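You operate a simulated robot arm through the tools that you are given. There is no shell and no other tool. Be economical: measure what you need, move in short steps, check, and stop when the job is done.

You run a simulated robot arm. Do the job below in one go: nothing can be reset, and whatever is moved stays where it is left.

Task
Roll the cream dough ball out into a thin round flatbread.
Fine: middle of the footed board; press it down to a thick cake with the masher first; masher and roller back. Set down upright: wooden masher.

It is judged by the outcome, as a careful person would: the job done as asked, and still so three seconds after it is handed in. It fails if anything else is knocked over, pushed out of place, dropped, spilled or broken.

Robot
A 7-joint arm with a two-finger parallel gripper, fixed in place. Base frame: the origin is at the foot of the arm, x ahead of it, y to its left, z up; the work surface is at about z = 820. Units: mm, degrees, N and s.
With the tool pointing down near the work surface it reaches from about 360 to 780 mm from the base axis. Its first joint turns from -166.0 to 166.0 degrees. Payload 3.91 kg.
The tool frame sits at the grasp point between the pads (the TCP): z along the fingers, y along the line on which they close. The tips reach 30 mm beyond it. Largest opening 110 mm; finger width 20, thickness 10; the body of the gripper, 48 by 112 mm, starts 55 mm behind the TCP.
Orientation is that of the tool frame in the base frame, as [roll, pitch, yaw] about the fixed x, y, z axes, in that order (R = Rz(yaw) Ry(pitch) Rx(roll)). With the fingers straight down and closing along the base's y, the tool's x points along the base's -x, its y along +y and its z along -z.

Tools
- The arm moves only by the tool step_arm. Its argument "moves" is a list of rows, each an object (a shift or turn left out is 0, a gripper value left out holds the last) with "travel": the shift along the tool's x, y, z in mm, a list of three; "rotation": the turn, a rotation vector about the tool's x, y, z in degrees, a list of three; "jaw": the closure, from 0 (fully open) to 1 (shut). In form: [{"travel": [dx, dy, dz], "rotation": [rx, ry, rz], "jaw": jaw}, ...]. A call has 1 to 12 rows; each row shifts and turns the commanded pose from where the row before left it, along the tool's axes as they then stand. Rows are played at 5 a second. More than 50 mm and 8.6 degrees between two rows, or a gripper value outside its range, and nothing of the call is played. Where a pose cannot be reached the arm comes as near as it can. A force on the tool above 40 N (or 10 N above the force at the start of the call, whichever is more), or a blocked arm, ends the call early, and 0.2 s more pass. The fingers move at their own pace (about 153 mm/s each) and stop on an object; they squeeze with about 24 N. The grip force told is the motor's: it shows also when the fingers shut on nothing. Time passes only in rows, and 0.2 s behind the last, so rows that do not move let the fingers close. The reply holds the time, the measured pose of the TCP, the force on the tool along the base axes, the opening and the grip force, in the units named above and with some noise, with the torque about the TCP (base axes, N m) and any sound that the robot's microphone picked up.
- Cameras (640 x 400 px; columns grow to the right, rows downward): "scene" is fixed at [219.9, 499.3, 1609.6]; the picture's right is [-0.82, -0.57, 0.00], its down [-0.39, 0.55, -0.74] and it looks along [0.42, -0.60, -0.68] (base axes); focal length 312 px, centre (320, 200). "wrist" rides on the gripper at [77, 7, -114] in the tool frame; the picture's right is [-0.09, 1.00, 0.00], its down [-0.80, -0.07, -0.59] and it looks along [-0.59, -0.05, 0.80] (tool axes); focal length 270 px, centre (320, 200). There is no depth. A picture from a camera that has moved, and an enlarged one, comes with that camera's place and axes in the base frame and with its lens.
- capture(camera): a new picture of that camera. No time passes.
- move_column(by): slides the trunk up (or, below 0, down) by that many mm; the arm rides with it, the base frame stays. It gives what a move gives, with no picture.
- enlarge(camera, box): a new picture of the part [left, top, right, bottom] of that camera's present view, enlarged. No time passes.
- sign_off(): hands the job in; it is judged then, once.

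Go step by step. Nothing tells you positions but the pictures and the camera data: compare them with the known pose of the tool, close in by small moves and look again before you grip or let go. The budget is 120 turns and 84 pictures, counting those below and the enlarged ones. Unless the task says otherwise, let go and move clear before handing in, and close with one line.

The tools are called as name(argument=value, ...) on one line, values as JSON. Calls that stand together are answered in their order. step_arm: Moves the arm, as the interface text tells. Its arguments: {"type":"object","properties":{"moves":{"type":"array","items":{"type":"object","properties":{"travel":{"type":"array","items":{"type":"number"}},"rotation":{"type":"array","items":{"type":"number"}},"jaw":{"type":"number"}}}}},"required":["moves"]} The other tools are called the same way: move_column (by) slides the trunk up or down; capture (camera) takes a picture; enlarge (camera, box) takes an enlarged picture of a part of a camera's view; sign_off () hands the job in.

At the start:

```text
t: 0.0
tcp_pos: [483.2, -53.7, 1207.4]
orientation: [-179.9, 0.0, 180.0]
contact_force: [0.5, -0.8, 1.1]
wrist_torque: [0.01, 0.0, -0.01]
gripper_width: 110.0
gripper_force: 0.0
trunk travel left (down, up): [-550.0, 60.0]
```

scene: 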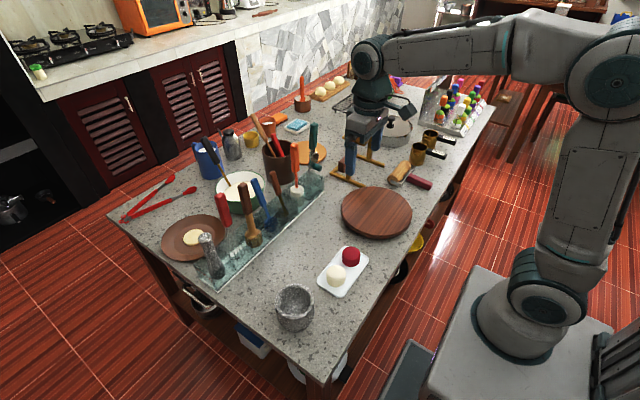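
wrist: 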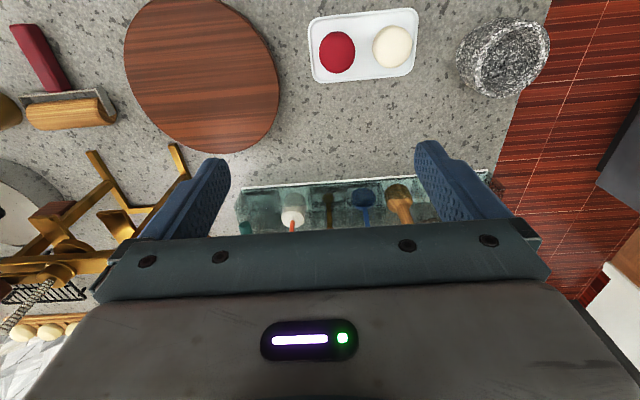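

I see a counter with a white tray (cream and red balls), a round board, a rack of upright tools and a roller near the board. I'll look closer.

enlarge(camera="scene", box=[110, 100, 340, 290])

enlarge(camera="scene", box=[290, 120, 470, 330])

```text
2.11 times, centred on (225, 195) of scene
camera zoom: at [219.9, 499.3, 1609.6], right [-0.82, -0.57, 0.0], down [-0.39, 0.55, -0.74], along [0.42, -0.6, -0.68], focal length 656 px, centre (520, 210)
```

zoom: 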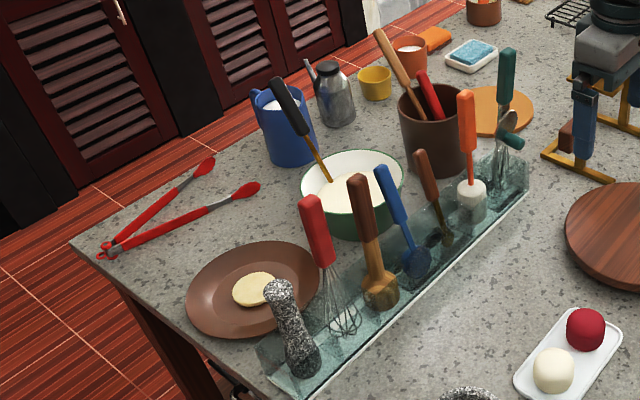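

```text
1.90 times, centred on (380, 225) of scene
camera zoom: at [219.9, 499.3, 1609.6], right [-0.82, -0.57, 0.0], down [-0.39, 0.55, -0.74], along [0.42, -0.6, -0.68], focal length 594 px, centre (206, 152)
```

zoom: 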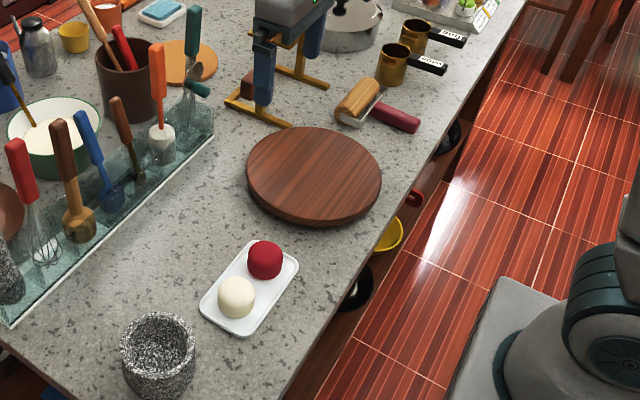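

The cream ball is at about (473, 60), the board at about (490, -242), the wooden masher stands in the rack at about (762, 92), and the roller lies at about (527, -510) with its handle towards the base. First I close in on the ball.

step_arm(moves=[{"travel": [2, 19, 30]}, {"travel": [2, 19, 30]}, {"travel": [2, 19, 30]}, {"travel": [2, 19, 30]}, {"travel": [1, 19, 30]}, {"travel": [1, 19, 30]}])

capture(camera="wrist")

enlarge(camera="scene", box=[290, 150, 450, 330])

```text
t: 1.4
tcp_pos: [474.9, 60.0, 1028.2]
orientation: [-180.0, 0.0, 180.0]
contact_force: [-0.3, -0.1, 0.2]
wrist_torque: [-0.04, -0.01, -0.05]
gripper_width: 110.0
gripper_force: 0.1
trunk travel left (down, up): [-550.0, 60.0]
```

```text
79 pictures are left
camera wrist: at [396.9, 66.9, 1142.3], right [0.09, 1.0, 0.0], down [0.8, -0.07, 0.59], along [0.59, -0.05, -0.8], focal length 270 px, centre (320, 200)
```

wrist: 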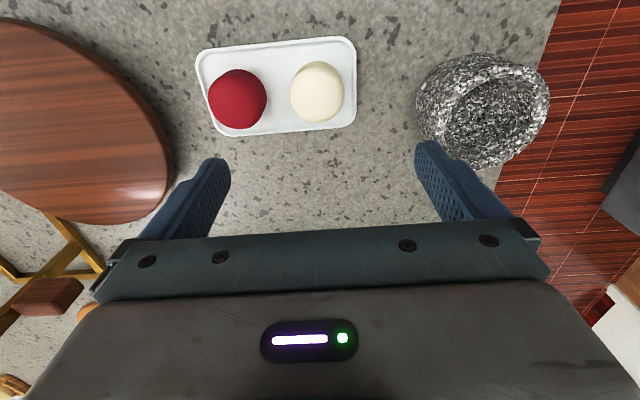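

```text
2.22 times, centred on (370, 240) of scene
camera zoom: at [219.9, 499.3, 1609.6], right [-0.82, -0.57, 0.0], down [-0.39, 0.55, -0.74], along [0.42, -0.6, -0.68], focal length 693 px, centre (209, 111)
```

zoom: 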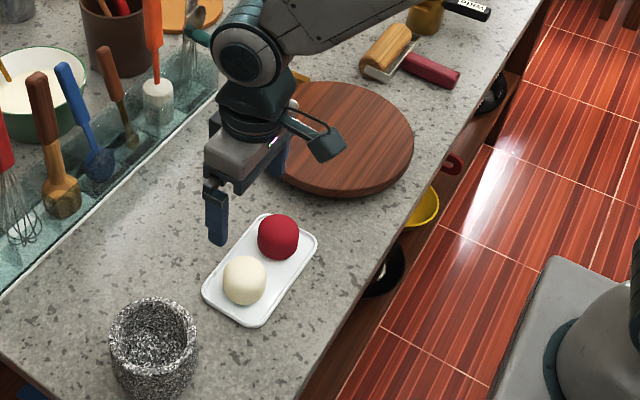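

The cream ball is about 57 mm wide at (473, 58), with the red one 25 mm away on the -y side. I turn the gripper 90° so it closes along x, clear of the red ball.

step_arm(moves=[{"rotation": [0, 0, 8.2]}, {"rotation": [0, 0, 8.2]}, {"rotation": [0, 0, 8.2]}, {"rotation": [0, 0, 8.2]}, {"rotation": [0, 0, 8.2]}, {"rotation": [0, 0, 8.2]}, {"rotation": [0, 0, 8.2]}, {"rotation": [0, 0, 8.2]}, {"rotation": [0, 0, 8.2]}, {"rotation": [0, 0, 8.2]}, {"rotation": [0, 0, 8]}])

capture(camera="wrist")

```text
t: 3.8
tcp_pos: [473.0, 60.5, 1028.0]
orientation: [180.0, 0.0, 89.9]
contact_force: [-0.1, 0.3, -0.5]
wrist_torque: [0.05, 0.01, 0.0]
gripper_width: 109.8
gripper_force: 0.1
trunk travel left (down, up): [-550.0, 60.0]
```

```text
77 pictures are left
camera wrist: at [480.5, 137.1, 1141.8], right [1.0, -0.09, 0.0], down [-0.07, -0.8, 0.59], along [-0.05, -0.59, -0.8], focal length 270 px, centre (320, 200)
```

wrist: 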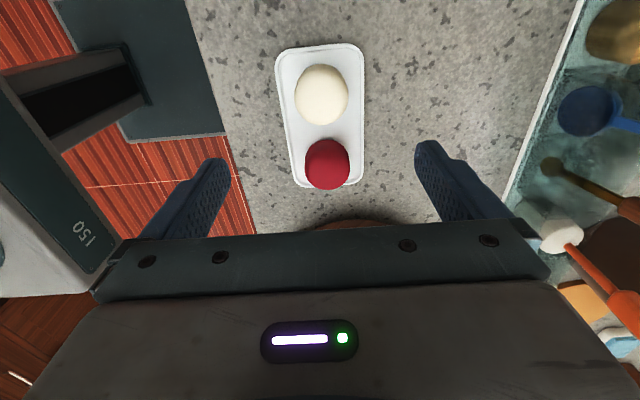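

Ball confirmed at (474, 57.5). Going down with the tips above the tray rim.

step_arm(moves=[{"travel": [-3, 1, 40]}, {"travel": [0, 0, 40]}, {"travel": [0, 0, 40]}, {"travel": [0, 0, 25]}, {"travel": [0, 0, 10]}])

capture(camera="wrist")

enlarge(camera="scene", box=[280, 210, 400, 310])

```text
t: 5.0
tcp_pos: [475.7, 56.1, 872.2]
orientation: [180.0, 0.0, 90.0]
contact_force: [-0.6, 0.1, 0.2]
wrist_torque: [-0.02, 0.0, -0.04]
gripper_width: 110.3
gripper_force: 0.2
trunk travel left (down, up): [-550.0, 60.0]
```

```text
76 pictures are left
camera wrist: at [481.7, 133.8, 986.1], right [1.0, -0.09, 0.0], down [-0.07, -0.8, 0.59], along [-0.05, -0.59, -0.8], focal length 270 px, centre (320, 200)
```

wrist: 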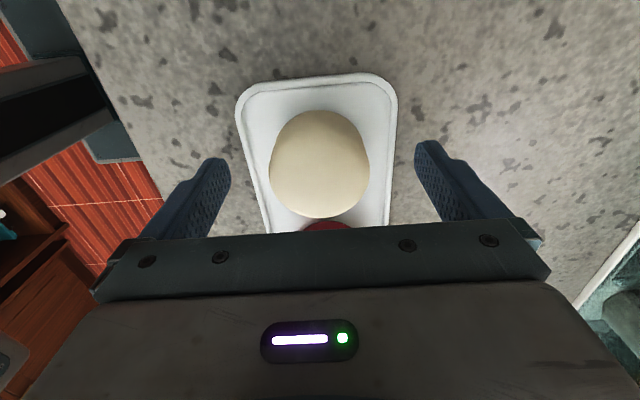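

```text
4.00 times, centred on (340, 260) of scene
camera zoom: at [219.9, 499.3, 1609.6], right [-0.82, -0.57, 0.0], down [-0.39, 0.55, -0.74], along [0.42, -0.6, -0.68], focal length 1247 px, centre (240, -40)
```

zoom: 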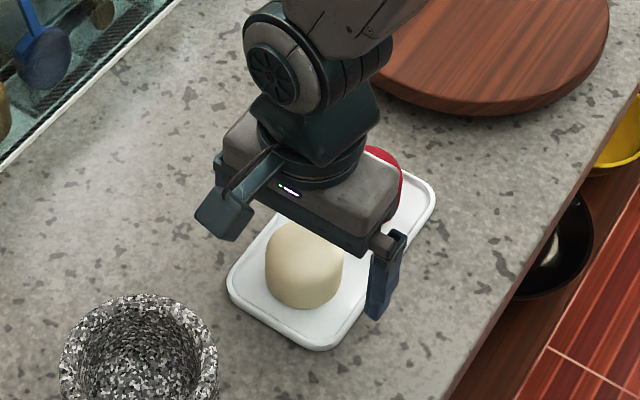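

Aligned on the ball; I lower a little and close gently.

step_arm(moves=[{"travel": [2, 0, 7]}, {"jaw": 0.45}, {"jaw": 0.52}, {"jaw": 0.54}, {}])

```text
t: 6.2
tcp_pos: [475.4, 58.1, 864.9]
orientation: [180.0, -0.1, 90.0]
contact_force: [-0.2, 0.3, 0.4]
wrist_torque: [0.04, 0.02, -0.03]
gripper_width: 53.3
gripper_force: 24.1
trunk travel left (down, up): [-550.0, 60.0]
```

Contact at 53 mm with full grip force. I lift slowly and look.

step_arm(moves=[{"jaw": 0.56}, {"travel": [0, 0, -15]}, {"travel": [0, 0, -25]}, {"travel": [0, 0, -40]}])

capture(camera="scene")

```text
t: 7.2
tcp_pos: [473.2, 58.6, 946.5]
orientation: [-180.0, 0.0, 90.0]
contact_force: [-0.4, -0.8, -0.5]
wrist_torque: [0.0, 0.01, -0.04]
gripper_width: 48.4
gripper_force: 0.1
trunk travel left (down, up): [-550.0, 60.0]
```

```text
74 pictures are left
```

scene: 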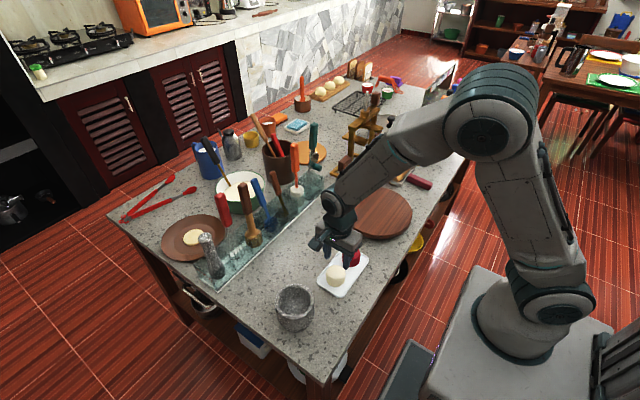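

The ball slipped out and is still in the tray; I check its shape and position before gripping lower.

capture(camera="wrist")

enlarge(camera="scene", box=[300, 230, 380, 310])

```text
73 pictures are left
camera wrist: at [480.4, 135.9, 1059.5], right [1.0, -0.09, 0.0], down [-0.07, -0.8, 0.59], along [-0.05, -0.59, -0.8], focal length 270 px, centre (320, 200)
```

wrist: 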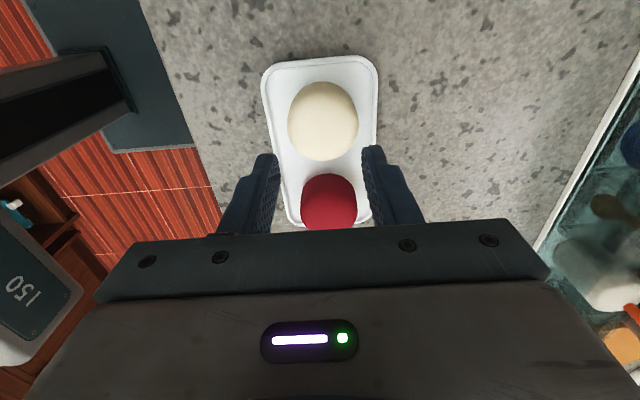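

```text
5.00 times, centred on (340, 270) of scene
camera zoom: at [219.9, 499.3, 1609.6], right [-0.82, -0.57, 0.0], down [-0.39, 0.55, -0.74], along [0.42, -0.6, -0.68], focal length 1558 px, centre (220, -150)
```

zoom: 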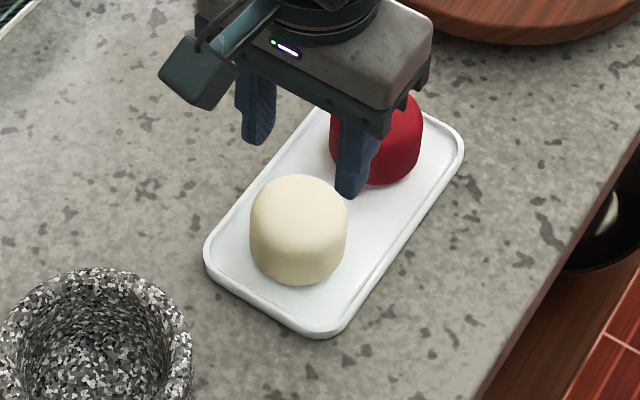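

The dough lump is a 57 mm dome about 50 mm tall. I open to about 68 mm, go deeper inside the tray rim, and grip fully.

step_arm(moves=[{"jaw": 0.38, "travel": [0, 3, 20]}, {"travel": [0, 0, 40]}, {"travel": [0, 0, 18]}, {"travel": [0, 0, 4]}, {"travel": [0, 0, 4]}, {"travel": [0, 0, 2]}])

capture(camera="wrist")

```text
t: 8.6
tcp_pos: [477.1, 59.7, 856.7]
orientation: [180.0, 0.0, 90.0]
contact_force: [-0.5, -0.7, 0.2]
wrist_torque: [0.02, 0.01, -0.01]
gripper_width: 68.3
gripper_force: 0.1
trunk travel left (down, up): [-550.0, 60.0]
```

```text
71 pictures are left
camera wrist: at [484.3, 135.9, 971.1], right [1.0, -0.09, 0.0], down [-0.07, -0.8, 0.59], along [-0.05, -0.59, -0.8], focal length 270 px, centre (320, 200)
```

wrist: 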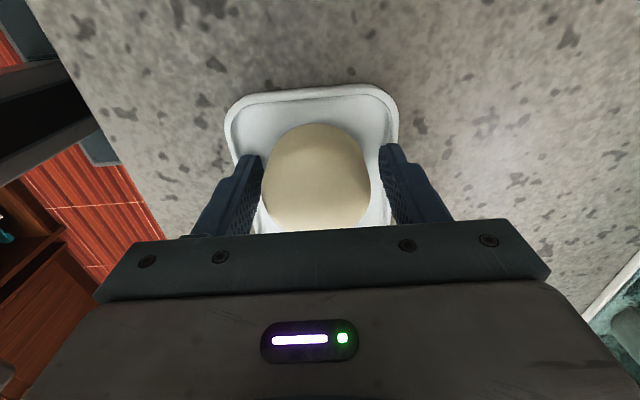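

step_arm(moves=[{"jaw": 0.5, "travel": [-1.5, -1, 0]}, {"jaw": 0.7}, {"jaw": 1.0}, {}, {}])

step_arm(moves=[{"travel": [0, 0, -8]}, {"travel": [0, 0, -12]}, {"travel": [0, 0, -15]}])

enlarge(camera="scene", box=[300, 210, 380, 310])

```text
t: 9.8
tcp_pos: [476.8, 57.7, 857.1]
orientation: [-180.0, 0.0, 90.0]
contact_force: [0.0, 0.5, 0.1]
wrist_torque: [-0.02, 0.02, 0.01]
gripper_width: 53.7
gripper_force: 23.8
trunk travel left (down, up): [-550.0, 60.0]
```

```text
t: 10.6
tcp_pos: [478.3, 58.6, 892.8]
orientation: [180.0, 0.0, 89.9]
contact_force: [-0.7, 0.1, -0.7]
wrist_torque: [-0.02, 0.01, 0.0]
gripper_width: 53.4
gripper_force: 23.1
trunk travel left (down, up): [-550.0, 60.0]
```

```text
4.00 times, centred on (340, 260) of scene
camera zoom: at [219.9, 499.3, 1609.6], right [-0.82, -0.57, 0.0], down [-0.39, 0.55, -0.74], along [0.42, -0.6, -0.68], focal length 1247 px, centre (240, -40)
```

zoom: 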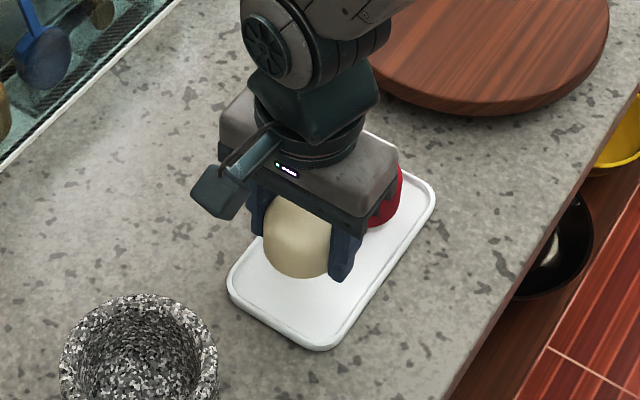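

The ball is held. I raise it and carry it towards the board.

step_arm(moves=[{"travel": [0, 0, -35]}, {"travel": [0, 0, -40]}, {"travel": [-40, 0, 0]}, {"travel": [-40, 0, 0]}, {"travel": [-40, 0, 0]}, {"travel": [-40, 2, 0]}])

capture(camera="wrist")

capture(camera="scene")

```text
t: 12.0
tcp_pos: [478.4, -104.4, 967.6]
orientation: [-179.9, 0.0, 90.1]
contact_force: [0.0, 0.6, -0.5]
wrist_torque: [0.04, -0.01, -0.03]
gripper_width: 53.2
gripper_force: 24.3
trunk travel left (down, up): [-550.0, 60.0]
```

```text
69 pictures are left
camera wrist: at [485.8, -27.5, 1081.8], right [1.0, -0.09, 0.0], down [-0.07, -0.8, 0.59], along [-0.05, -0.59, -0.8], focal length 270 px, centre (320, 200)
```

wrist: 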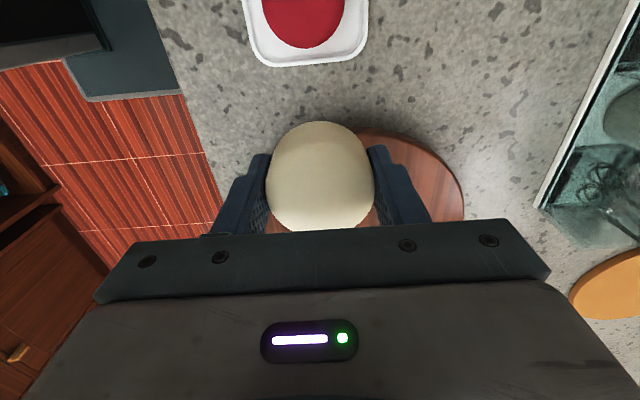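

```text
68 pictures are left
```

scene: 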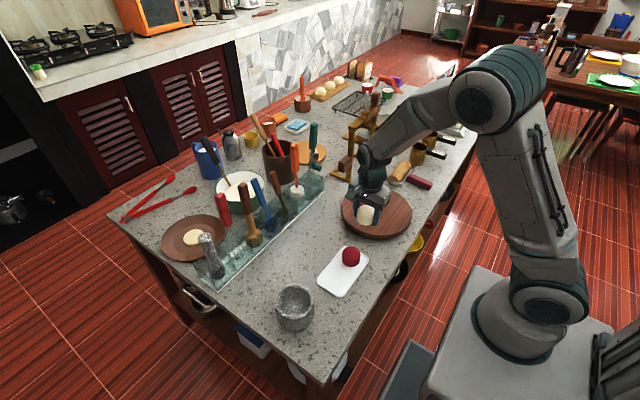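

The ball hangs over the board's near side. To find the board centre accurately I rise and overshoot slightly for a clear wrist view.

step_arm(moves=[{"travel": [-40, 0, -30]}, {"travel": [-40, 0, -30]}, {"travel": [-40, 0, -30]}, {"travel": [-40, 0, 0]}, {"travel": [-40, 0, 0]}])

capture(camera="wrist")

```text
t: 13.2
tcp_pos: [480.2, -303.3, 1058.2]
orientation: [-180.0, -0.1, 90.0]
contact_force: [0.1, -0.4, -0.4]
wrist_torque: [0.0, -0.02, 0.02]
gripper_width: 53.3
gripper_force: 23.8
trunk travel left (down, up): [-550.0, 60.0]
```

```text
67 pictures are left
camera wrist: at [486.0, -226.6, 1172.4], right [1.0, -0.09, 0.0], down [-0.07, -0.8, 0.59], along [-0.05, -0.59, -0.8], focal length 270 px, centre (320, 200)
```

wrist: 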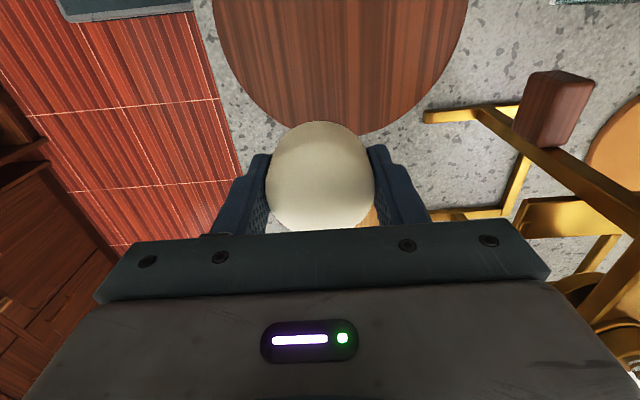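

enlarge(camera="wrist", box=[190, 0, 490, 150])

```text
2.13 times, centred on (340, 75) of wrist
camera zoom: at [486.0, -226.6, 1172.4], right [1.0, -0.09, 0.0], down [-0.07, -0.8, 0.59], along [-0.05, -0.59, -0.8], focal length 577 px, centre (277, 467)
```

zoom: 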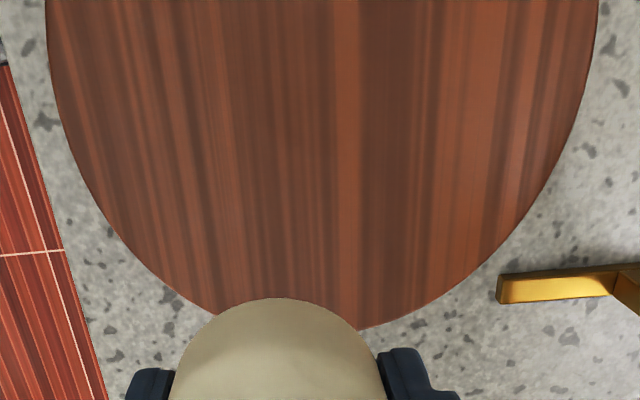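

Board centre fits at about (503, -244), radius 125. I move over it and lower the ball.

step_arm(moves=[{"travel": [30, 12, 0]}, {"travel": [29, 11, 0]}, {"travel": [0, 0, 40]}, {"travel": [0, 0, 40]}, {"travel": [0, 0, 40]}, {"travel": [0, 0, 35]}])

enlarge(camera="scene", box=[320, 160, 440, 260])

```text
t: 14.6
tcp_pos: [503.7, -244.6, 901.8]
orientation: [180.0, 0.0, 90.0]
contact_force: [0.5, -0.1, -0.6]
wrist_torque: [-0.05, 0.0, -0.04]
gripper_width: 53.3
gripper_force: 23.9
trunk travel left (down, up): [-550.0, 60.0]
```

```text
4.00 times, centred on (380, 210) of scene
camera zoom: at [219.9, 499.3, 1609.6], right [-0.82, -0.57, 0.0], down [-0.39, 0.55, -0.74], along [0.42, -0.6, -0.68], focal length 1247 px, centre (80, 160)
```

zoom: 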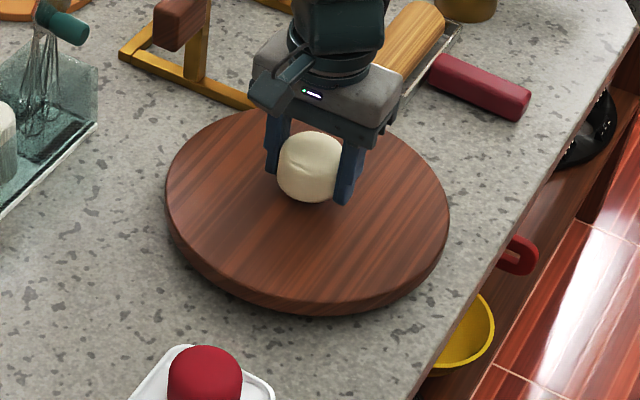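

Lowering in small steps until the ball meets the board.

step_arm(moves=[{"travel": [0, 0, 6]}, {"travel": [0, 0, 4]}, {"travel": [0, 0, 3]}, {"travel": [0, 0, 3]}, {"travel": [0, 0, 3]}])

capture(camera="wrist")

```text
t: 15.8
tcp_pos: [503.7, -244.4, 891.0]
orientation: [179.5, 0.2, 90.0]
contact_force: [-7.9, 5.7, 22.6]
wrist_torque: [0.23, 0.9, -0.12]
gripper_width: 53.3
gripper_force: 23.7
trunk travel left (down, up): [-550.0, 60.0]
stopped in row 5: the force on the tool passed its limit at 45 N (the readings are from after the stop); the commanded pose is now the measured one
```

```text
64 pictures are left
camera wrist: at [508.0, -166.6, 1004.1], right [1.0, -0.09, 0.01], down [-0.08, -0.8, 0.6], along [-0.05, -0.59, -0.8], focal length 270 px, centre (320, 200)
```

wrist: 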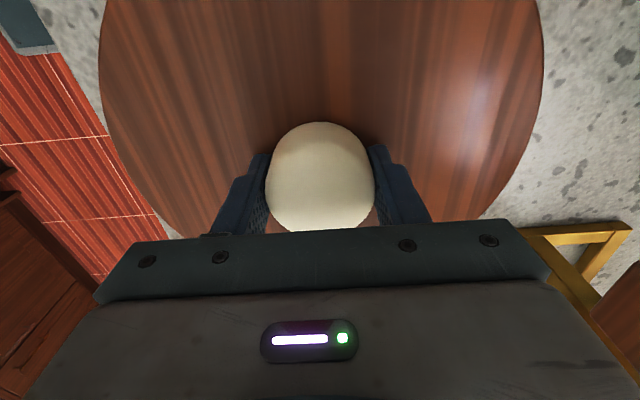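

Contact. I release gently and retract straight up.

step_arm(moves=[{"travel": [0, 0, -1], "jaw": 0.4}, {"jaw": 0.3}, {"travel": [0, 0, -15], "jaw": 0.2}, {"travel": [0, 0, -40]}, {"travel": [0, 0, -40]}, {"travel": [0, 0, -40], "jaw": 0}])

capture(camera="wrist")

```text
t: 17.2
tcp_pos: [502.1, -243.8, 1024.3]
orientation: [179.7, 0.1, 90.1]
contact_force: [0.8, 0.3, -0.1]
wrist_torque: [0.02, -0.01, 0.0]
gripper_width: 109.9
gripper_force: 0.0
trunk travel left (down, up): [-550.0, 60.0]
```

```text
63 pictures are left
camera wrist: at [507.9, -167.0, 1138.1], right [1.0, -0.09, 0.01], down [-0.07, -0.8, 0.6], along [-0.05, -0.59, -0.8], focal length 270 px, centre (320, 200)
```

wrist: 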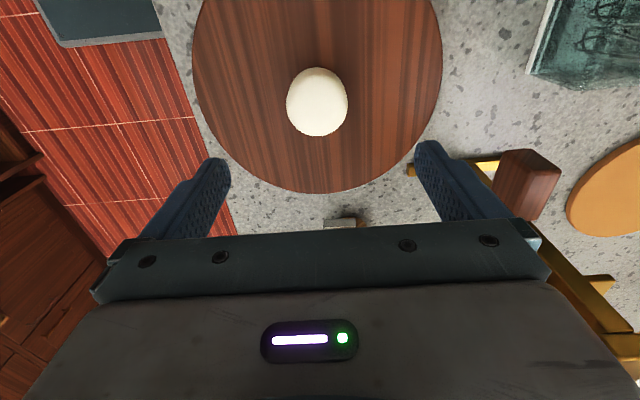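

The ball sits in the board's middle. Next the masher: I rise and move towards the rack to inspect it.

step_arm(moves=[{"travel": [0, 0, -45]}, {"travel": [0, 0, -45]}, {"travel": [20, 10, -40]}, {"travel": [20, 10, -40]}, {"travel": [42, 20, 0]}, {"travel": [42, 20, 0]}, {"travel": [42, 20, 0]}, {"travel": [42, 20, 0]}, {"travel": [42, 20, 0]}, {"travel": [42, 20, 0]}])

capture(camera="wrist")

enlarge(camera="scene", box=[180, 150, 340, 290])

```text
t: 19.4
tcp_pos: [643.7, 49.5, 1192.6]
orientation: [179.7, 0.1, 90.1]
contact_force: [1.1, 0.1, -0.6]
wrist_torque: [-0.05, 0.02, -0.01]
gripper_width: 109.9
gripper_force: 0.0
trunk travel left (down, up): [-550.0, 60.0]
```

```text
62 pictures are left
camera wrist: at [649.5, 126.7, 1306.6], right [1.0, -0.09, 0.01], down [-0.07, -0.8, 0.6], along [-0.05, -0.59, -0.8], focal length 270 px, centre (320, 200)
```

wrist: 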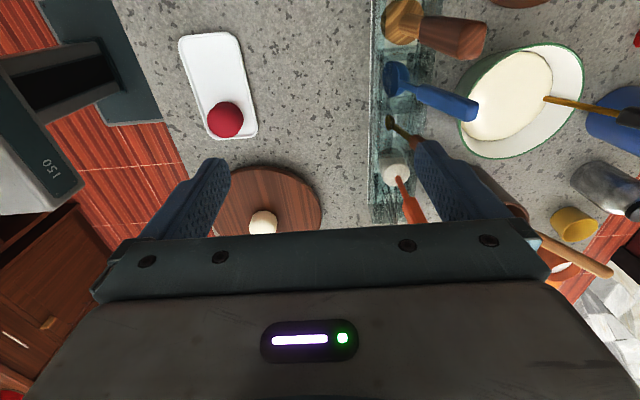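

```text
2.86 times, centred on (260, 220) of scene
camera zoom: at [219.9, 499.3, 1609.6], right [-0.82, -0.57, 0.0], down [-0.39, 0.55, -0.74], along [0.42, -0.6, -0.68], focal length 890 px, centre (491, 143)
```

zoom: 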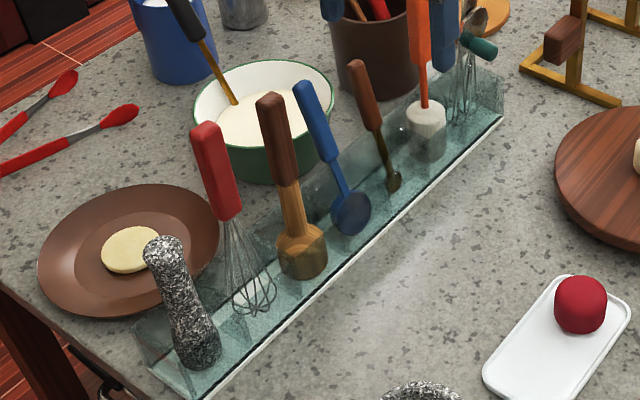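

The masher stands upright at about (768, 89), handle top z≈1061, between the whisk (y≈159) and the blue spoon (y≈47). I move above it, keeping the fingers closing along x.

step_arm(moves=[{"travel": [10, 31, 5]}, {"travel": [10, 31, 5]}, {"travel": [10, 31, 5]}, {"travel": [10, 31, 5]}, {}])

capture(camera="wrist")

enlarge(camera="scene", box=[160, 90, 340, 270])

```text
t: 20.6
tcp_pos: [739.8, 85.5, 1164.0]
orientation: [179.8, 0.1, 89.9]
contact_force: [-0.3, -0.6, -0.4]
wrist_torque: [0.02, 0.0, -0.03]
gripper_width: 110.0
gripper_force: 0.1
out of reach, approached as far as the arm can: row 4
trunk travel left (down, up): [-550.0, 60.0]
```

```text
60 pictures are left
camera wrist: at [746.0, 162.7, 1277.4], right [1.0, -0.09, 0.0], down [-0.07, -0.8, 0.6], along [-0.05, -0.59, -0.8], focal length 270 px, centre (320, 200)
```

wrist: 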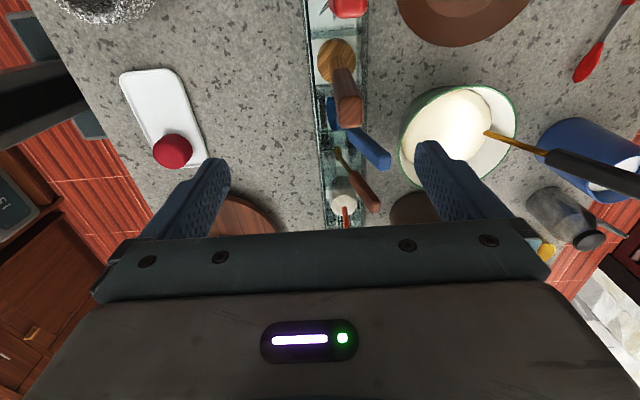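

```text
2.22 times, centred on (250, 180) of scene
camera zoom: at [219.9, 499.3, 1609.6], right [-0.82, -0.57, 0.0], down [-0.39, 0.55, -0.74], along [0.42, -0.6, -0.68], focal length 693 px, centre (476, 244)
```

zoom: 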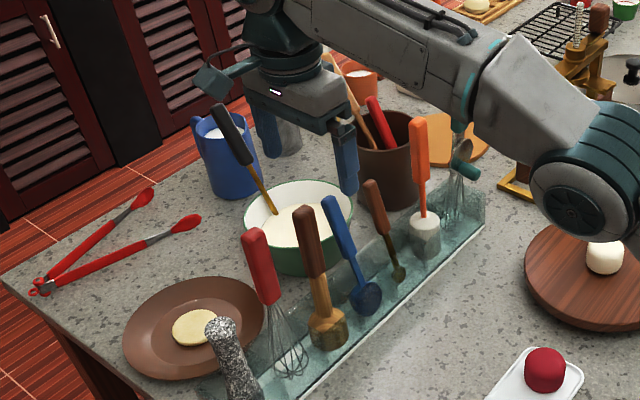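

The arm is at its reach limit at this height; raising the trunk should help for the lower grip height. I raise it and then test.

move_column(by=60)

step_arm(moves=[{"travel": [0, 0, 35]}, {"travel": [2, 0, 30]}, {}])

```text
t: 21.6
tcp_pos: [739.7, 86.3, 1224.2]
orientation: [179.7, 0.2, 90.0]
contact_force: [-0.2, -0.4, 0.1]
wrist_torque: [-0.03, -0.02, -0.01]
gripper_width: 109.6
gripper_force: 0.1
trunk travel left (down, up): [-610.0, 0.0]
```

```text
t: 22.4
tcp_pos: [741.1, 87.7, 1159.4]
orientation: [179.7, 0.1, 90.1]
contact_force: [-0.7, -0.2, -0.7]
wrist_torque: [0.02, 0.01, 0.02]
gripper_width: 110.3
gripper_force: 0.1
trunk travel left (down, up): [-610.0, 0.0]
```

Now moving further out over the handle.

step_arm(moves=[{"travel": [2, 12, 10]}, {"travel": [2, 10, 10]}, {}])

capture(camera="wrist")

```text
t: 23.2
tcp_pos: [762.2, 92.7, 1139.1]
orientation: [179.7, 0.2, 90.0]
contact_force: [-0.4, -0.4, -0.2]
wrist_torque: [0.03, 0.01, -0.03]
gripper_width: 110.0
gripper_force: 0.1
trunk travel left (down, up): [-610.0, 0.0]
```

```text
58 pictures are left
camera wrist: at [768.2, 169.3, 1253.5], right [1.0, -0.09, 0.01], down [-0.07, -0.8, 0.6], along [-0.05, -0.59, -0.8], focal length 270 px, centre (320, 200)
```

wrist: 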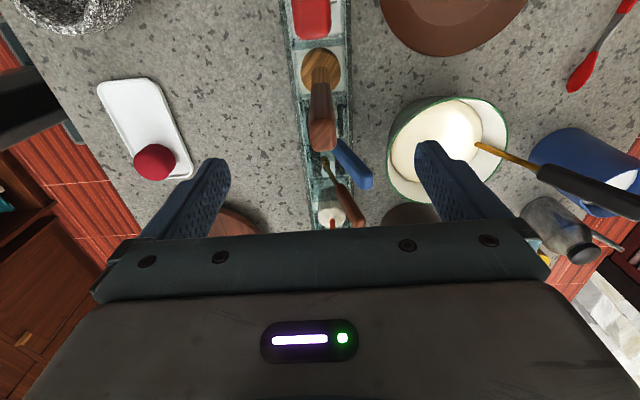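

Reached; the handle end lies right under the TCP at (763, 91). I descend partway and check clearance of the camera over the whisk.

step_arm(moves=[{"travel": [-1, 0, 25]}, {"travel": [0, 0, 25]}, {"travel": [0, 0, 25]}, {}])

enlarge(camera="scene", box=[160, 120, 320, 260])

capture(camera="wrist")

```text
t: 24.2
tcp_pos: [763.0, 90.4, 1064.3]
orientation: [179.5, 0.1, 90.0]
contact_force: [0.7, 0.0, 0.0]
wrist_torque: [-0.03, -0.01, 0.02]
gripper_width: 109.9
gripper_force: 0.0
trunk travel left (down, up): [-610.0, 0.0]
```

```text
2.86 times, centred on (240, 190) of scene
camera zoom: at [219.9, 499.3, 1609.6], right [-0.82, -0.57, 0.0], down [-0.39, 0.55, -0.74], along [0.42, -0.6, -0.68], focal length 890 px, centre (549, 229)
```

zoom: 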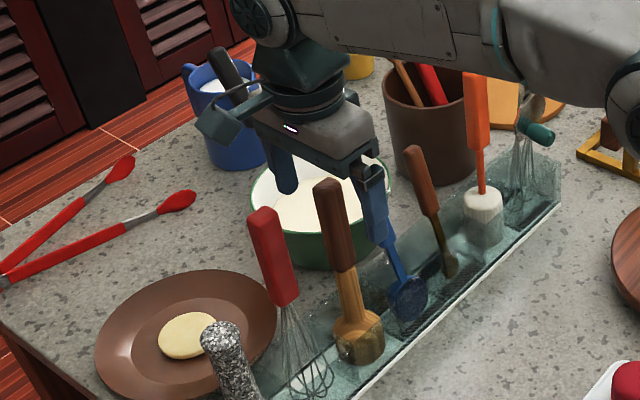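

```text
56 pictures are left
camera wrist: at [769.2, 167.9, 1177.9], right [1.0, -0.09, 0.01], down [-0.07, -0.8, 0.6], along [-0.05, -0.59, -0.8], focal length 270 px, centre (320, 200)
```

wrist: 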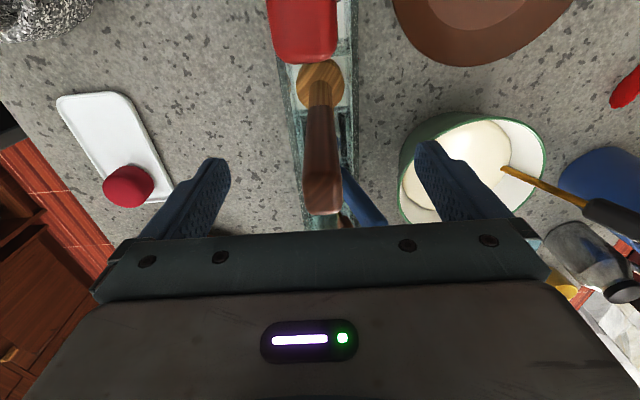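

Everything's lined up and the camera clears the whisk. I descend the rest of the way.

step_arm(moves=[{"travel": [1, 0, 15]}, {"travel": [0, 0, 15]}, {"travel": [0, 0, 12]}, {}])

enlarge(camera="scene", box=[160, 120, 320, 260])

capture(camera="wrist")

```text
t: 25.2
tcp_pos: [763.8, 91.3, 1020.3]
orientation: [179.7, 0.3, 90.0]
contact_force: [-0.4, -0.2, -0.4]
wrist_torque: [-0.02, 0.03, 0.0]
gripper_width: 109.9
gripper_force: 0.1
trunk travel left (down, up): [-610.0, 0.0]
```

```text
2.86 times, centred on (240, 190) of scene
camera zoom: at [219.9, 499.3, 1609.6], right [-0.82, -0.57, 0.0], down [-0.39, 0.55, -0.74], along [0.42, -0.6, -0.68], focal length 890 px, centre (549, 229)
```

zoom: 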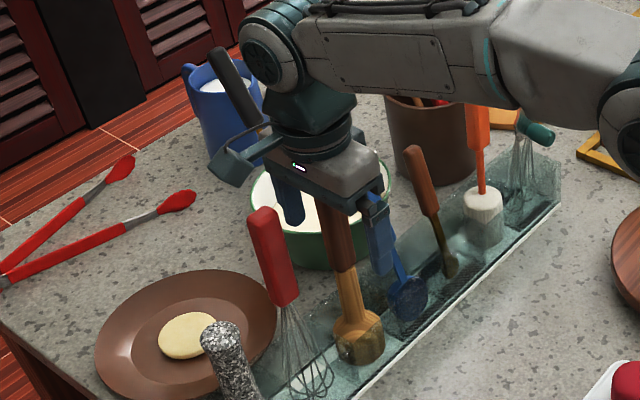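

```text
54 pictures are left
camera wrist: at [769.2, 168.7, 1135.8], right [1.0, -0.09, 0.01], down [-0.07, -0.8, 0.6], along [-0.05, -0.59, -0.8], focal length 270 px, centre (320, 200)
```

wrist: 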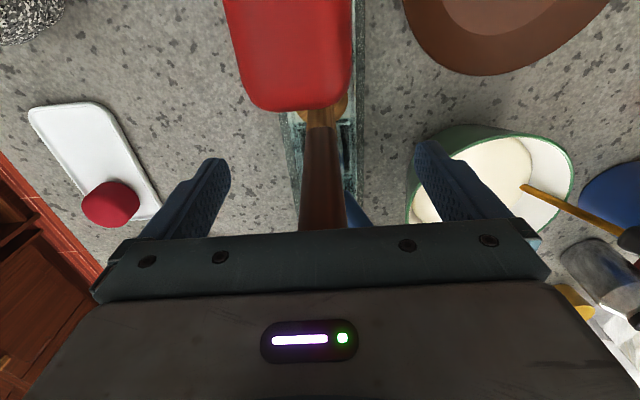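

Handle is between the fingers. I close on it.

step_arm(moves=[{"jaw": 0.4}, {"jaw": 0.7}, {"jaw": 1.0}, {}, {}])

```text
t: 26.4
tcp_pos: [762.6, 91.4, 1021.4]
orientation: [179.7, 0.2, 90.0]
contact_force: [-0.3, 0.6, 1.2]
wrist_torque: [-0.02, 0.0, 0.04]
gripper_width: 19.9
gripper_force: 23.6
trunk travel left (down, up): [-610.0, 0.0]
```

Gripped (20 mm). Lifting straight up slowly.

step_arm(moves=[{"travel": [0, 0, -10]}, {"travel": [0, 0, -20]}, {"travel": [0, 0, -25]}, {"travel": [0, 0, -25]}, {"travel": [0, 0, -25]}])

enlarge(camera="scene", box=[160, 120, 320, 260])

```text
t: 27.6
tcp_pos: [763.8, 91.6, 1126.8]
orientation: [179.7, 0.1, 90.0]
contact_force: [0.2, 0.1, -2.0]
wrist_torque: [0.03, -0.01, 0.0]
gripper_width: 19.7
gripper_force: 23.4
trunk travel left (down, up): [-610.0, 0.0]
```

```text
2.86 times, centred on (240, 190) of scene
camera zoom: at [219.9, 499.3, 1609.6], right [-0.82, -0.57, 0.0], down [-0.39, 0.55, -0.74], along [0.42, -0.6, -0.68], focal length 890 px, centre (549, 229)
```

zoom: 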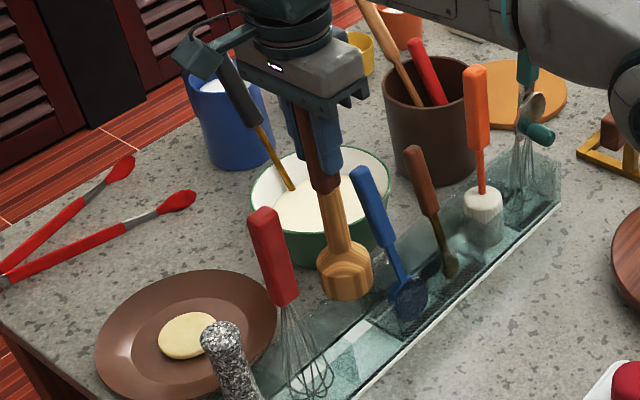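

The masher is free. I pull it back over the open counter, then carry it above the dough.

step_arm(moves=[{"travel": [0, -40, -5]}, {"travel": [0, -40, -10]}, {"travel": [0, -40, -10]}, {"travel": [-20, -40, -10]}, {"travel": [-45, -14, 0]}, {"travel": [-45, -14, 0]}, {"travel": [-45, -14, 0]}, {"travel": [-45, -14, 0]}, {"travel": [-45, -14, 0]}, {"travel": [-45, -14, 0]}, {"travel": [-45, -16, 0]}])

enlarge(camera="scene", box=[300, 110, 440, 250])

capture(camera="wrist")

```text
t: 30.0
tcp_pos: [501.3, -245.7, 1160.4]
orientation: [179.7, 0.0, 89.9]
contact_force: [0.1, -0.1, -1.2]
wrist_torque: [0.02, -0.02, 0.0]
gripper_width: 19.9
gripper_force: 24.7
trunk travel left (down, up): [-610.0, 0.0]
```

```text
2.86 times, centred on (370, 180) of scene
camera zoom: at [219.9, 499.3, 1609.6], right [-0.82, -0.57, 0.0], down [-0.39, 0.55, -0.74], along [0.42, -0.6, -0.68], focal length 890 px, centre (177, 257)
```

zoom: 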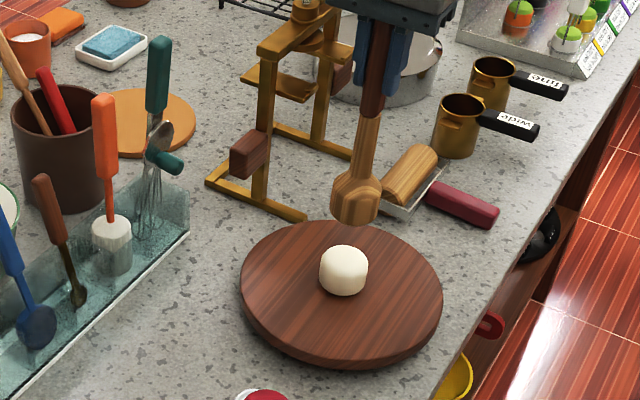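

```text
51 pictures are left
camera wrist: at [506.6, -168.2, 1274.5], right [1.0, -0.09, 0.01], down [-0.08, -0.8, 0.6], along [-0.05, -0.59, -0.8], focal length 270 px, centre (320, 200)
```

wrist: 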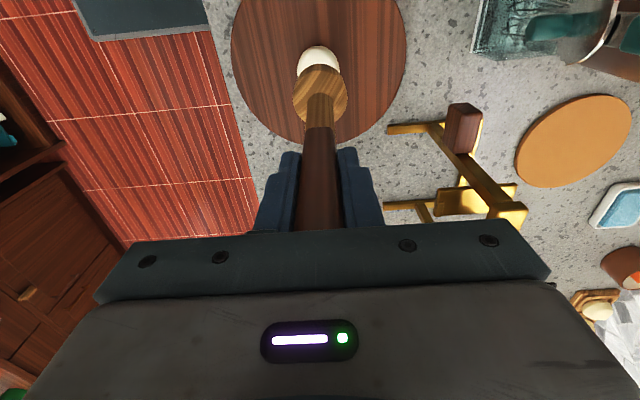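

The masher head is nearly above the dough, perhaps 5 mm too far towards -y. I correct and lower to just above it.

step_arm(moves=[{"travel": [5, 0, 20]}, {"travel": [0, 0, 15]}, {}])

enlarge(camera="scene", box=[320, 150, 430, 250])

capture(camera="wrist")

```text
t: 30.8
tcp_pos: [502.4, -239.1, 1124.3]
orientation: [179.7, 0.0, 90.0]
contact_force: [0.5, -0.3, -1.6]
wrist_torque: [-0.02, -0.03, 0.03]
gripper_width: 19.8
gripper_force: 23.8
trunk travel left (down, up): [-610.0, 0.0]
```

```text
4.00 times, centred on (375, 200) of scene
camera zoom: at [219.9, 499.3, 1609.6], right [-0.82, -0.57, 0.0], down [-0.39, 0.55, -0.74], along [0.42, -0.6, -0.68], focal length 1247 px, centre (100, 200)
```

zoom: 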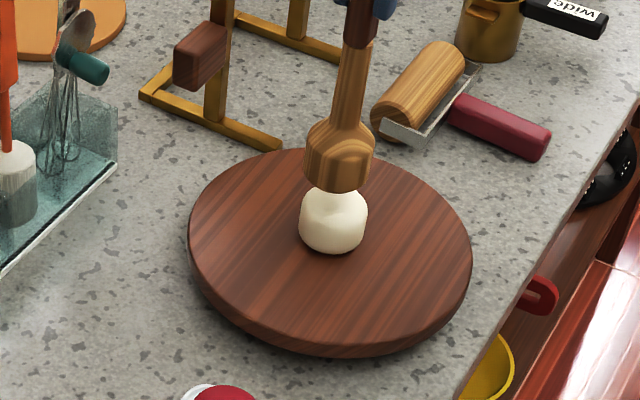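

```text
49 pictures are left
camera wrist: at [507.7, -160.9, 1239.9], right [1.0, -0.09, 0.01], down [-0.07, -0.8, 0.6], along [-0.05, -0.59, -0.8], focal length 270 px, centre (320, 200)
```

wrist: 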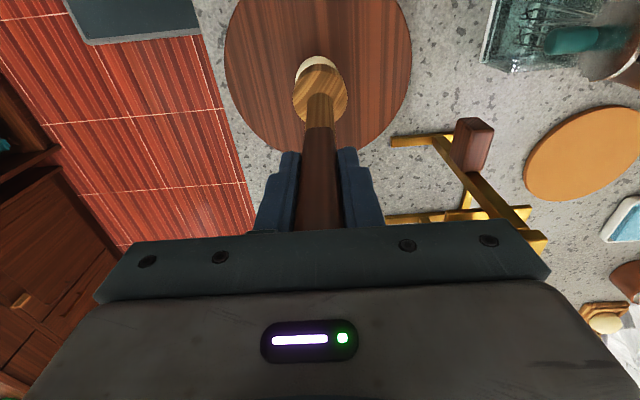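

Head is centred over the dough. I press down in small steps and watch the force.

step_arm(moves=[{"travel": [0, 0, 8]}, {"travel": [0, 0, 6]}, {"travel": [0, 0, 5]}, {"travel": [0, 0, 4]}])

enlarge(camera="scene", box=[320, 150, 430, 250])

```text
t: 31.8
tcp_pos: [503.5, -238.3, 1103.3]
orientation: [179.7, 0.2, 89.9]
contact_force: [1.0, -0.4, -1.6]
wrist_torque: [0.0, -0.02, 0.02]
gripper_width: 19.7
gripper_force: 24.0
trunk travel left (down, up): [-610.0, 0.0]
```

```text
4.00 times, centred on (375, 200) of scene
camera zoom: at [219.9, 499.3, 1609.6], right [-0.82, -0.57, 0.0], down [-0.39, 0.55, -0.74], along [0.42, -0.6, -0.68], focal length 1247 px, centre (100, 200)
```

zoom: 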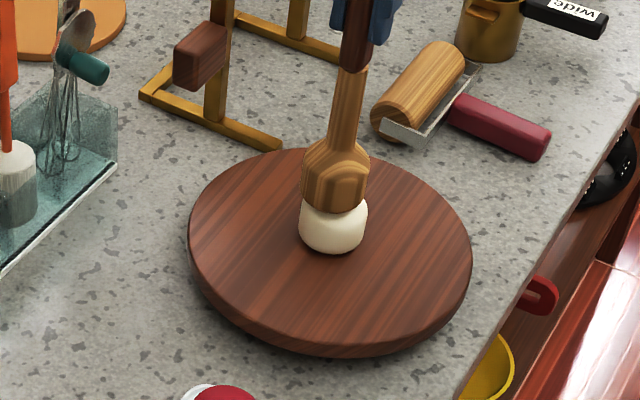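

step_arm(moves=[{"travel": [0, 0, 4]}, {"travel": [0, 0, 4]}, {"travel": [0, 0, 4]}, {"travel": [0, 0, 3]}])

enlarge(camera="scene", box=[320, 150, 430, 250])

```text
t: 32.8
tcp_pos: [502.8, -237.9, 1087.1]
orientation: [179.8, 0.1, 90.0]
contact_force: [0.2, -0.4, -1.5]
wrist_torque: [0.02, 0.02, 0.0]
gripper_width: 20.0
gripper_force: 24.3
trunk travel left (down, up): [-610.0, 0.0]
```

```text
4.00 times, centred on (375, 200) of scene
camera zoom: at [219.9, 499.3, 1609.6], right [-0.82, -0.57, 0.0], down [-0.39, 0.55, -0.74], along [0.42, -0.6, -0.68], focal length 1247 px, centre (100, 200)
```

zoom: 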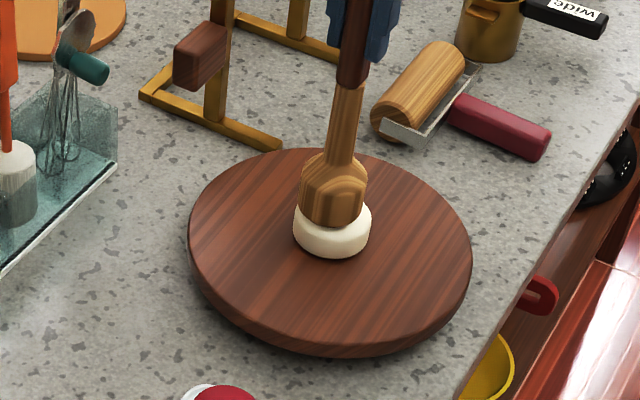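

The dough yields softly. I press a little further to a thick cake.

step_arm(moves=[{"travel": [-1, 0, 3]}, {"travel": [0, 0, 3]}, {"travel": [0, 0, 3]}, {}])

enlarge(camera="scene", box=[320, 150, 430, 250])

```text
t: 33.8
tcp_pos: [502.2, -239.5, 1079.1]
orientation: [179.6, 0.2, 90.0]
contact_force: [-0.1, 0.3, 10.5]
wrist_torque: [0.04, 0.02, 0.0]
gripper_width: 19.7
gripper_force: 24.2
trunk travel left (down, up): [-610.0, 0.0]
```

```text
4.00 times, centred on (375, 200) of scene
camera zoom: at [219.9, 499.3, 1609.6], right [-0.82, -0.57, 0.0], down [-0.39, 0.55, -0.74], along [0.42, -0.6, -0.68], focal length 1247 px, centre (100, 200)
```

zoom: 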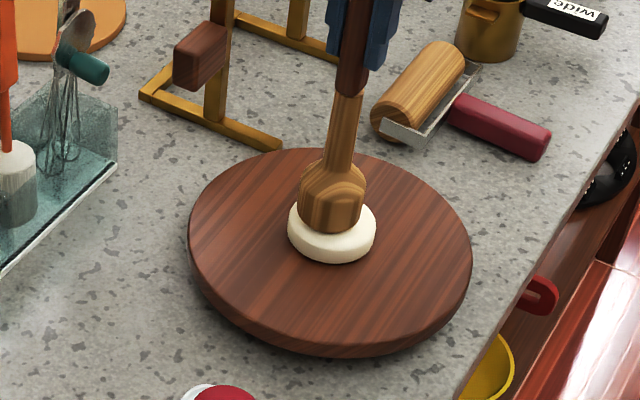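

It's a thick cake about 20 mm high now. I lift the masher off and look.

step_arm(moves=[{"travel": [0, 0, -10]}, {"travel": [0, 0, -30]}, {"travel": [0, 0, -40]}])

enlarge(camera="scene", box=[320, 150, 430, 250])

```text
t: 34.6
tcp_pos: [502.0, -238.7, 1159.1]
orientation: [179.7, 0.1, 90.0]
contact_force: [-0.4, -0.2, -1.0]
wrist_torque: [-0.03, 0.0, -0.03]
gripper_width: 19.4
gripper_force: 23.4
trunk travel left (down, up): [-610.0, 0.0]
```

```text
4.00 times, centred on (375, 200) of scene
camera zoom: at [219.9, 499.3, 1609.6], right [-0.82, -0.57, 0.0], down [-0.39, 0.55, -0.74], along [0.42, -0.6, -0.68], focal length 1247 px, centre (100, 200)
```

zoom: 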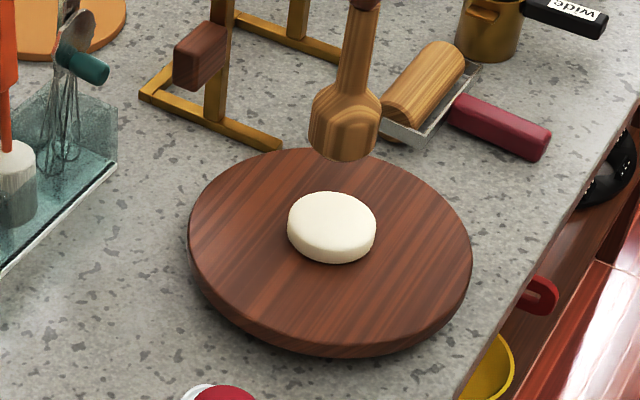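

A neat round cake. Now I return the masher to its slot along the reverse path.

step_arm(moves=[{"travel": [45, 14, -3]}, {"travel": [45, 14, 0]}, {"travel": [45, 14, 0]}, {"travel": [45, 14, 0]}, {"travel": [45, 14, 0]}, {"travel": [45, 14, 0]}, {"travel": [45, 14, 0]}, {"travel": [15, 41, 5]}, {"travel": [0, 41, 10]}, {"travel": [0, 41, 10]}, {"travel": [0, 41, 10]}, {}])

capture(camera="wrist")

enlarge(camera="scene", box=[160, 120, 320, 260])

```text
t: 37.2
tcp_pos: [764.2, 91.0, 1128.7]
orientation: [179.7, 0.2, 90.1]
contact_force: [-0.5, -0.2, 0.5]
wrist_torque: [-0.02, -0.01, 0.01]
gripper_width: 19.6
gripper_force: 23.6
trunk travel left (down, up): [-610.0, 0.0]
```

```text
44 pictures are left
camera wrist: at [769.9, 168.6, 1242.7], right [1.0, -0.09, 0.01], down [-0.07, -0.8, 0.6], along [-0.05, -0.59, -0.8], focal length 270 px, centre (320, 200)
```

wrist: 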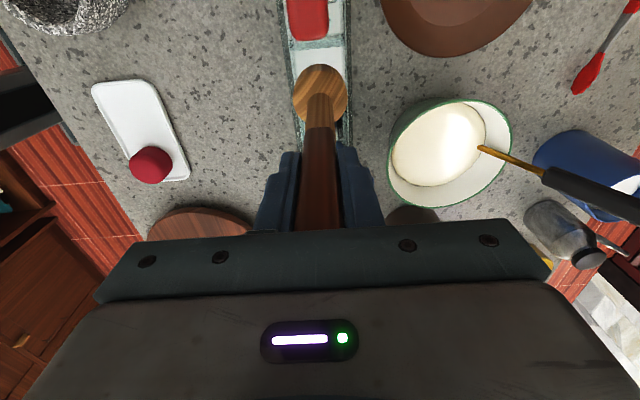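

```text
2.86 times, centred on (240, 190) of scene
camera zoom: at [219.9, 499.3, 1609.6], right [-0.82, -0.57, 0.0], down [-0.39, 0.55, -0.74], along [0.42, -0.6, -0.68], focal length 890 px, centre (549, 229)
```

zoom: 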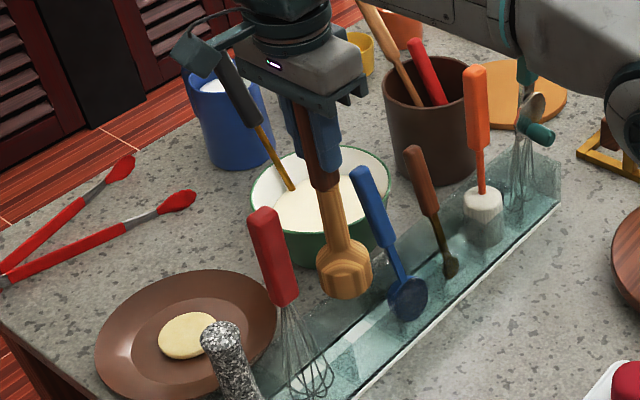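

Same pose as on lifting. I lower it back into its slot, slowing at the end.

step_arm(moves=[{"travel": [0, -1, 25]}, {"travel": [0, 0, 25]}, {"travel": [0, 0, 25]}, {"travel": [0, 0, 20]}, {"travel": [0, 0, 5]}, {"travel": [0, 0, 3]}, {"travel": [0, 0, 2]}])

```text
t: 38.8
tcp_pos: [764.0, 90.8, 1023.9]
orientation: [179.7, 0.3, 90.0]
contact_force: [0.1, 0.1, -1.3]
wrist_torque: [0.0, -0.03, -0.01]
gripper_width: 19.5
gripper_force: 23.8
trunk travel left (down, up): [-610.0, 0.0]
```

step_arm(moves=[{"travel": [0, 0, 1.5]}, {"travel": [0, 0, 1]}, {"travel": [0, 0, 1]}, {}])

enlarge(camera="scene", box=[190, 160, 290, 260])

```text
t: 39.8
tcp_pos: [762.7, 91.3, 1022.1]
orientation: [179.5, 0.0, 90.1]
contact_force: [0.0, 0.7, 12.6]
wrist_torque: [-0.03, 0.18, 0.0]
gripper_width: 19.8
gripper_force: 23.5
trunk travel left (down, up): [-610.0, 0.0]
```

```text
4.00 times, centred on (240, 210) of scene
camera zoom: at [219.9, 499.3, 1609.6], right [-0.82, -0.57, 0.0], down [-0.39, 0.55, -0.74], along [0.42, -0.6, -0.68], focal length 1247 px, centre (640, 160)
```

zoom: 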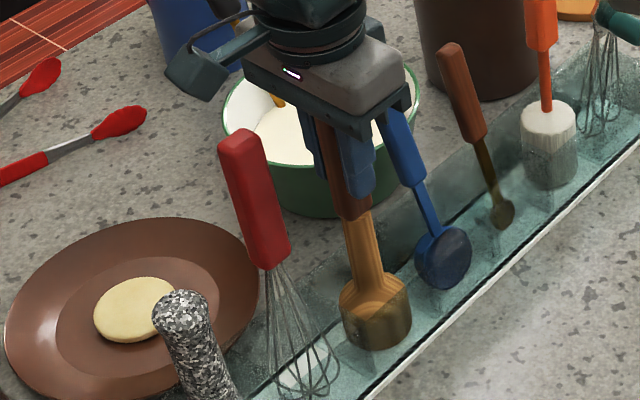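

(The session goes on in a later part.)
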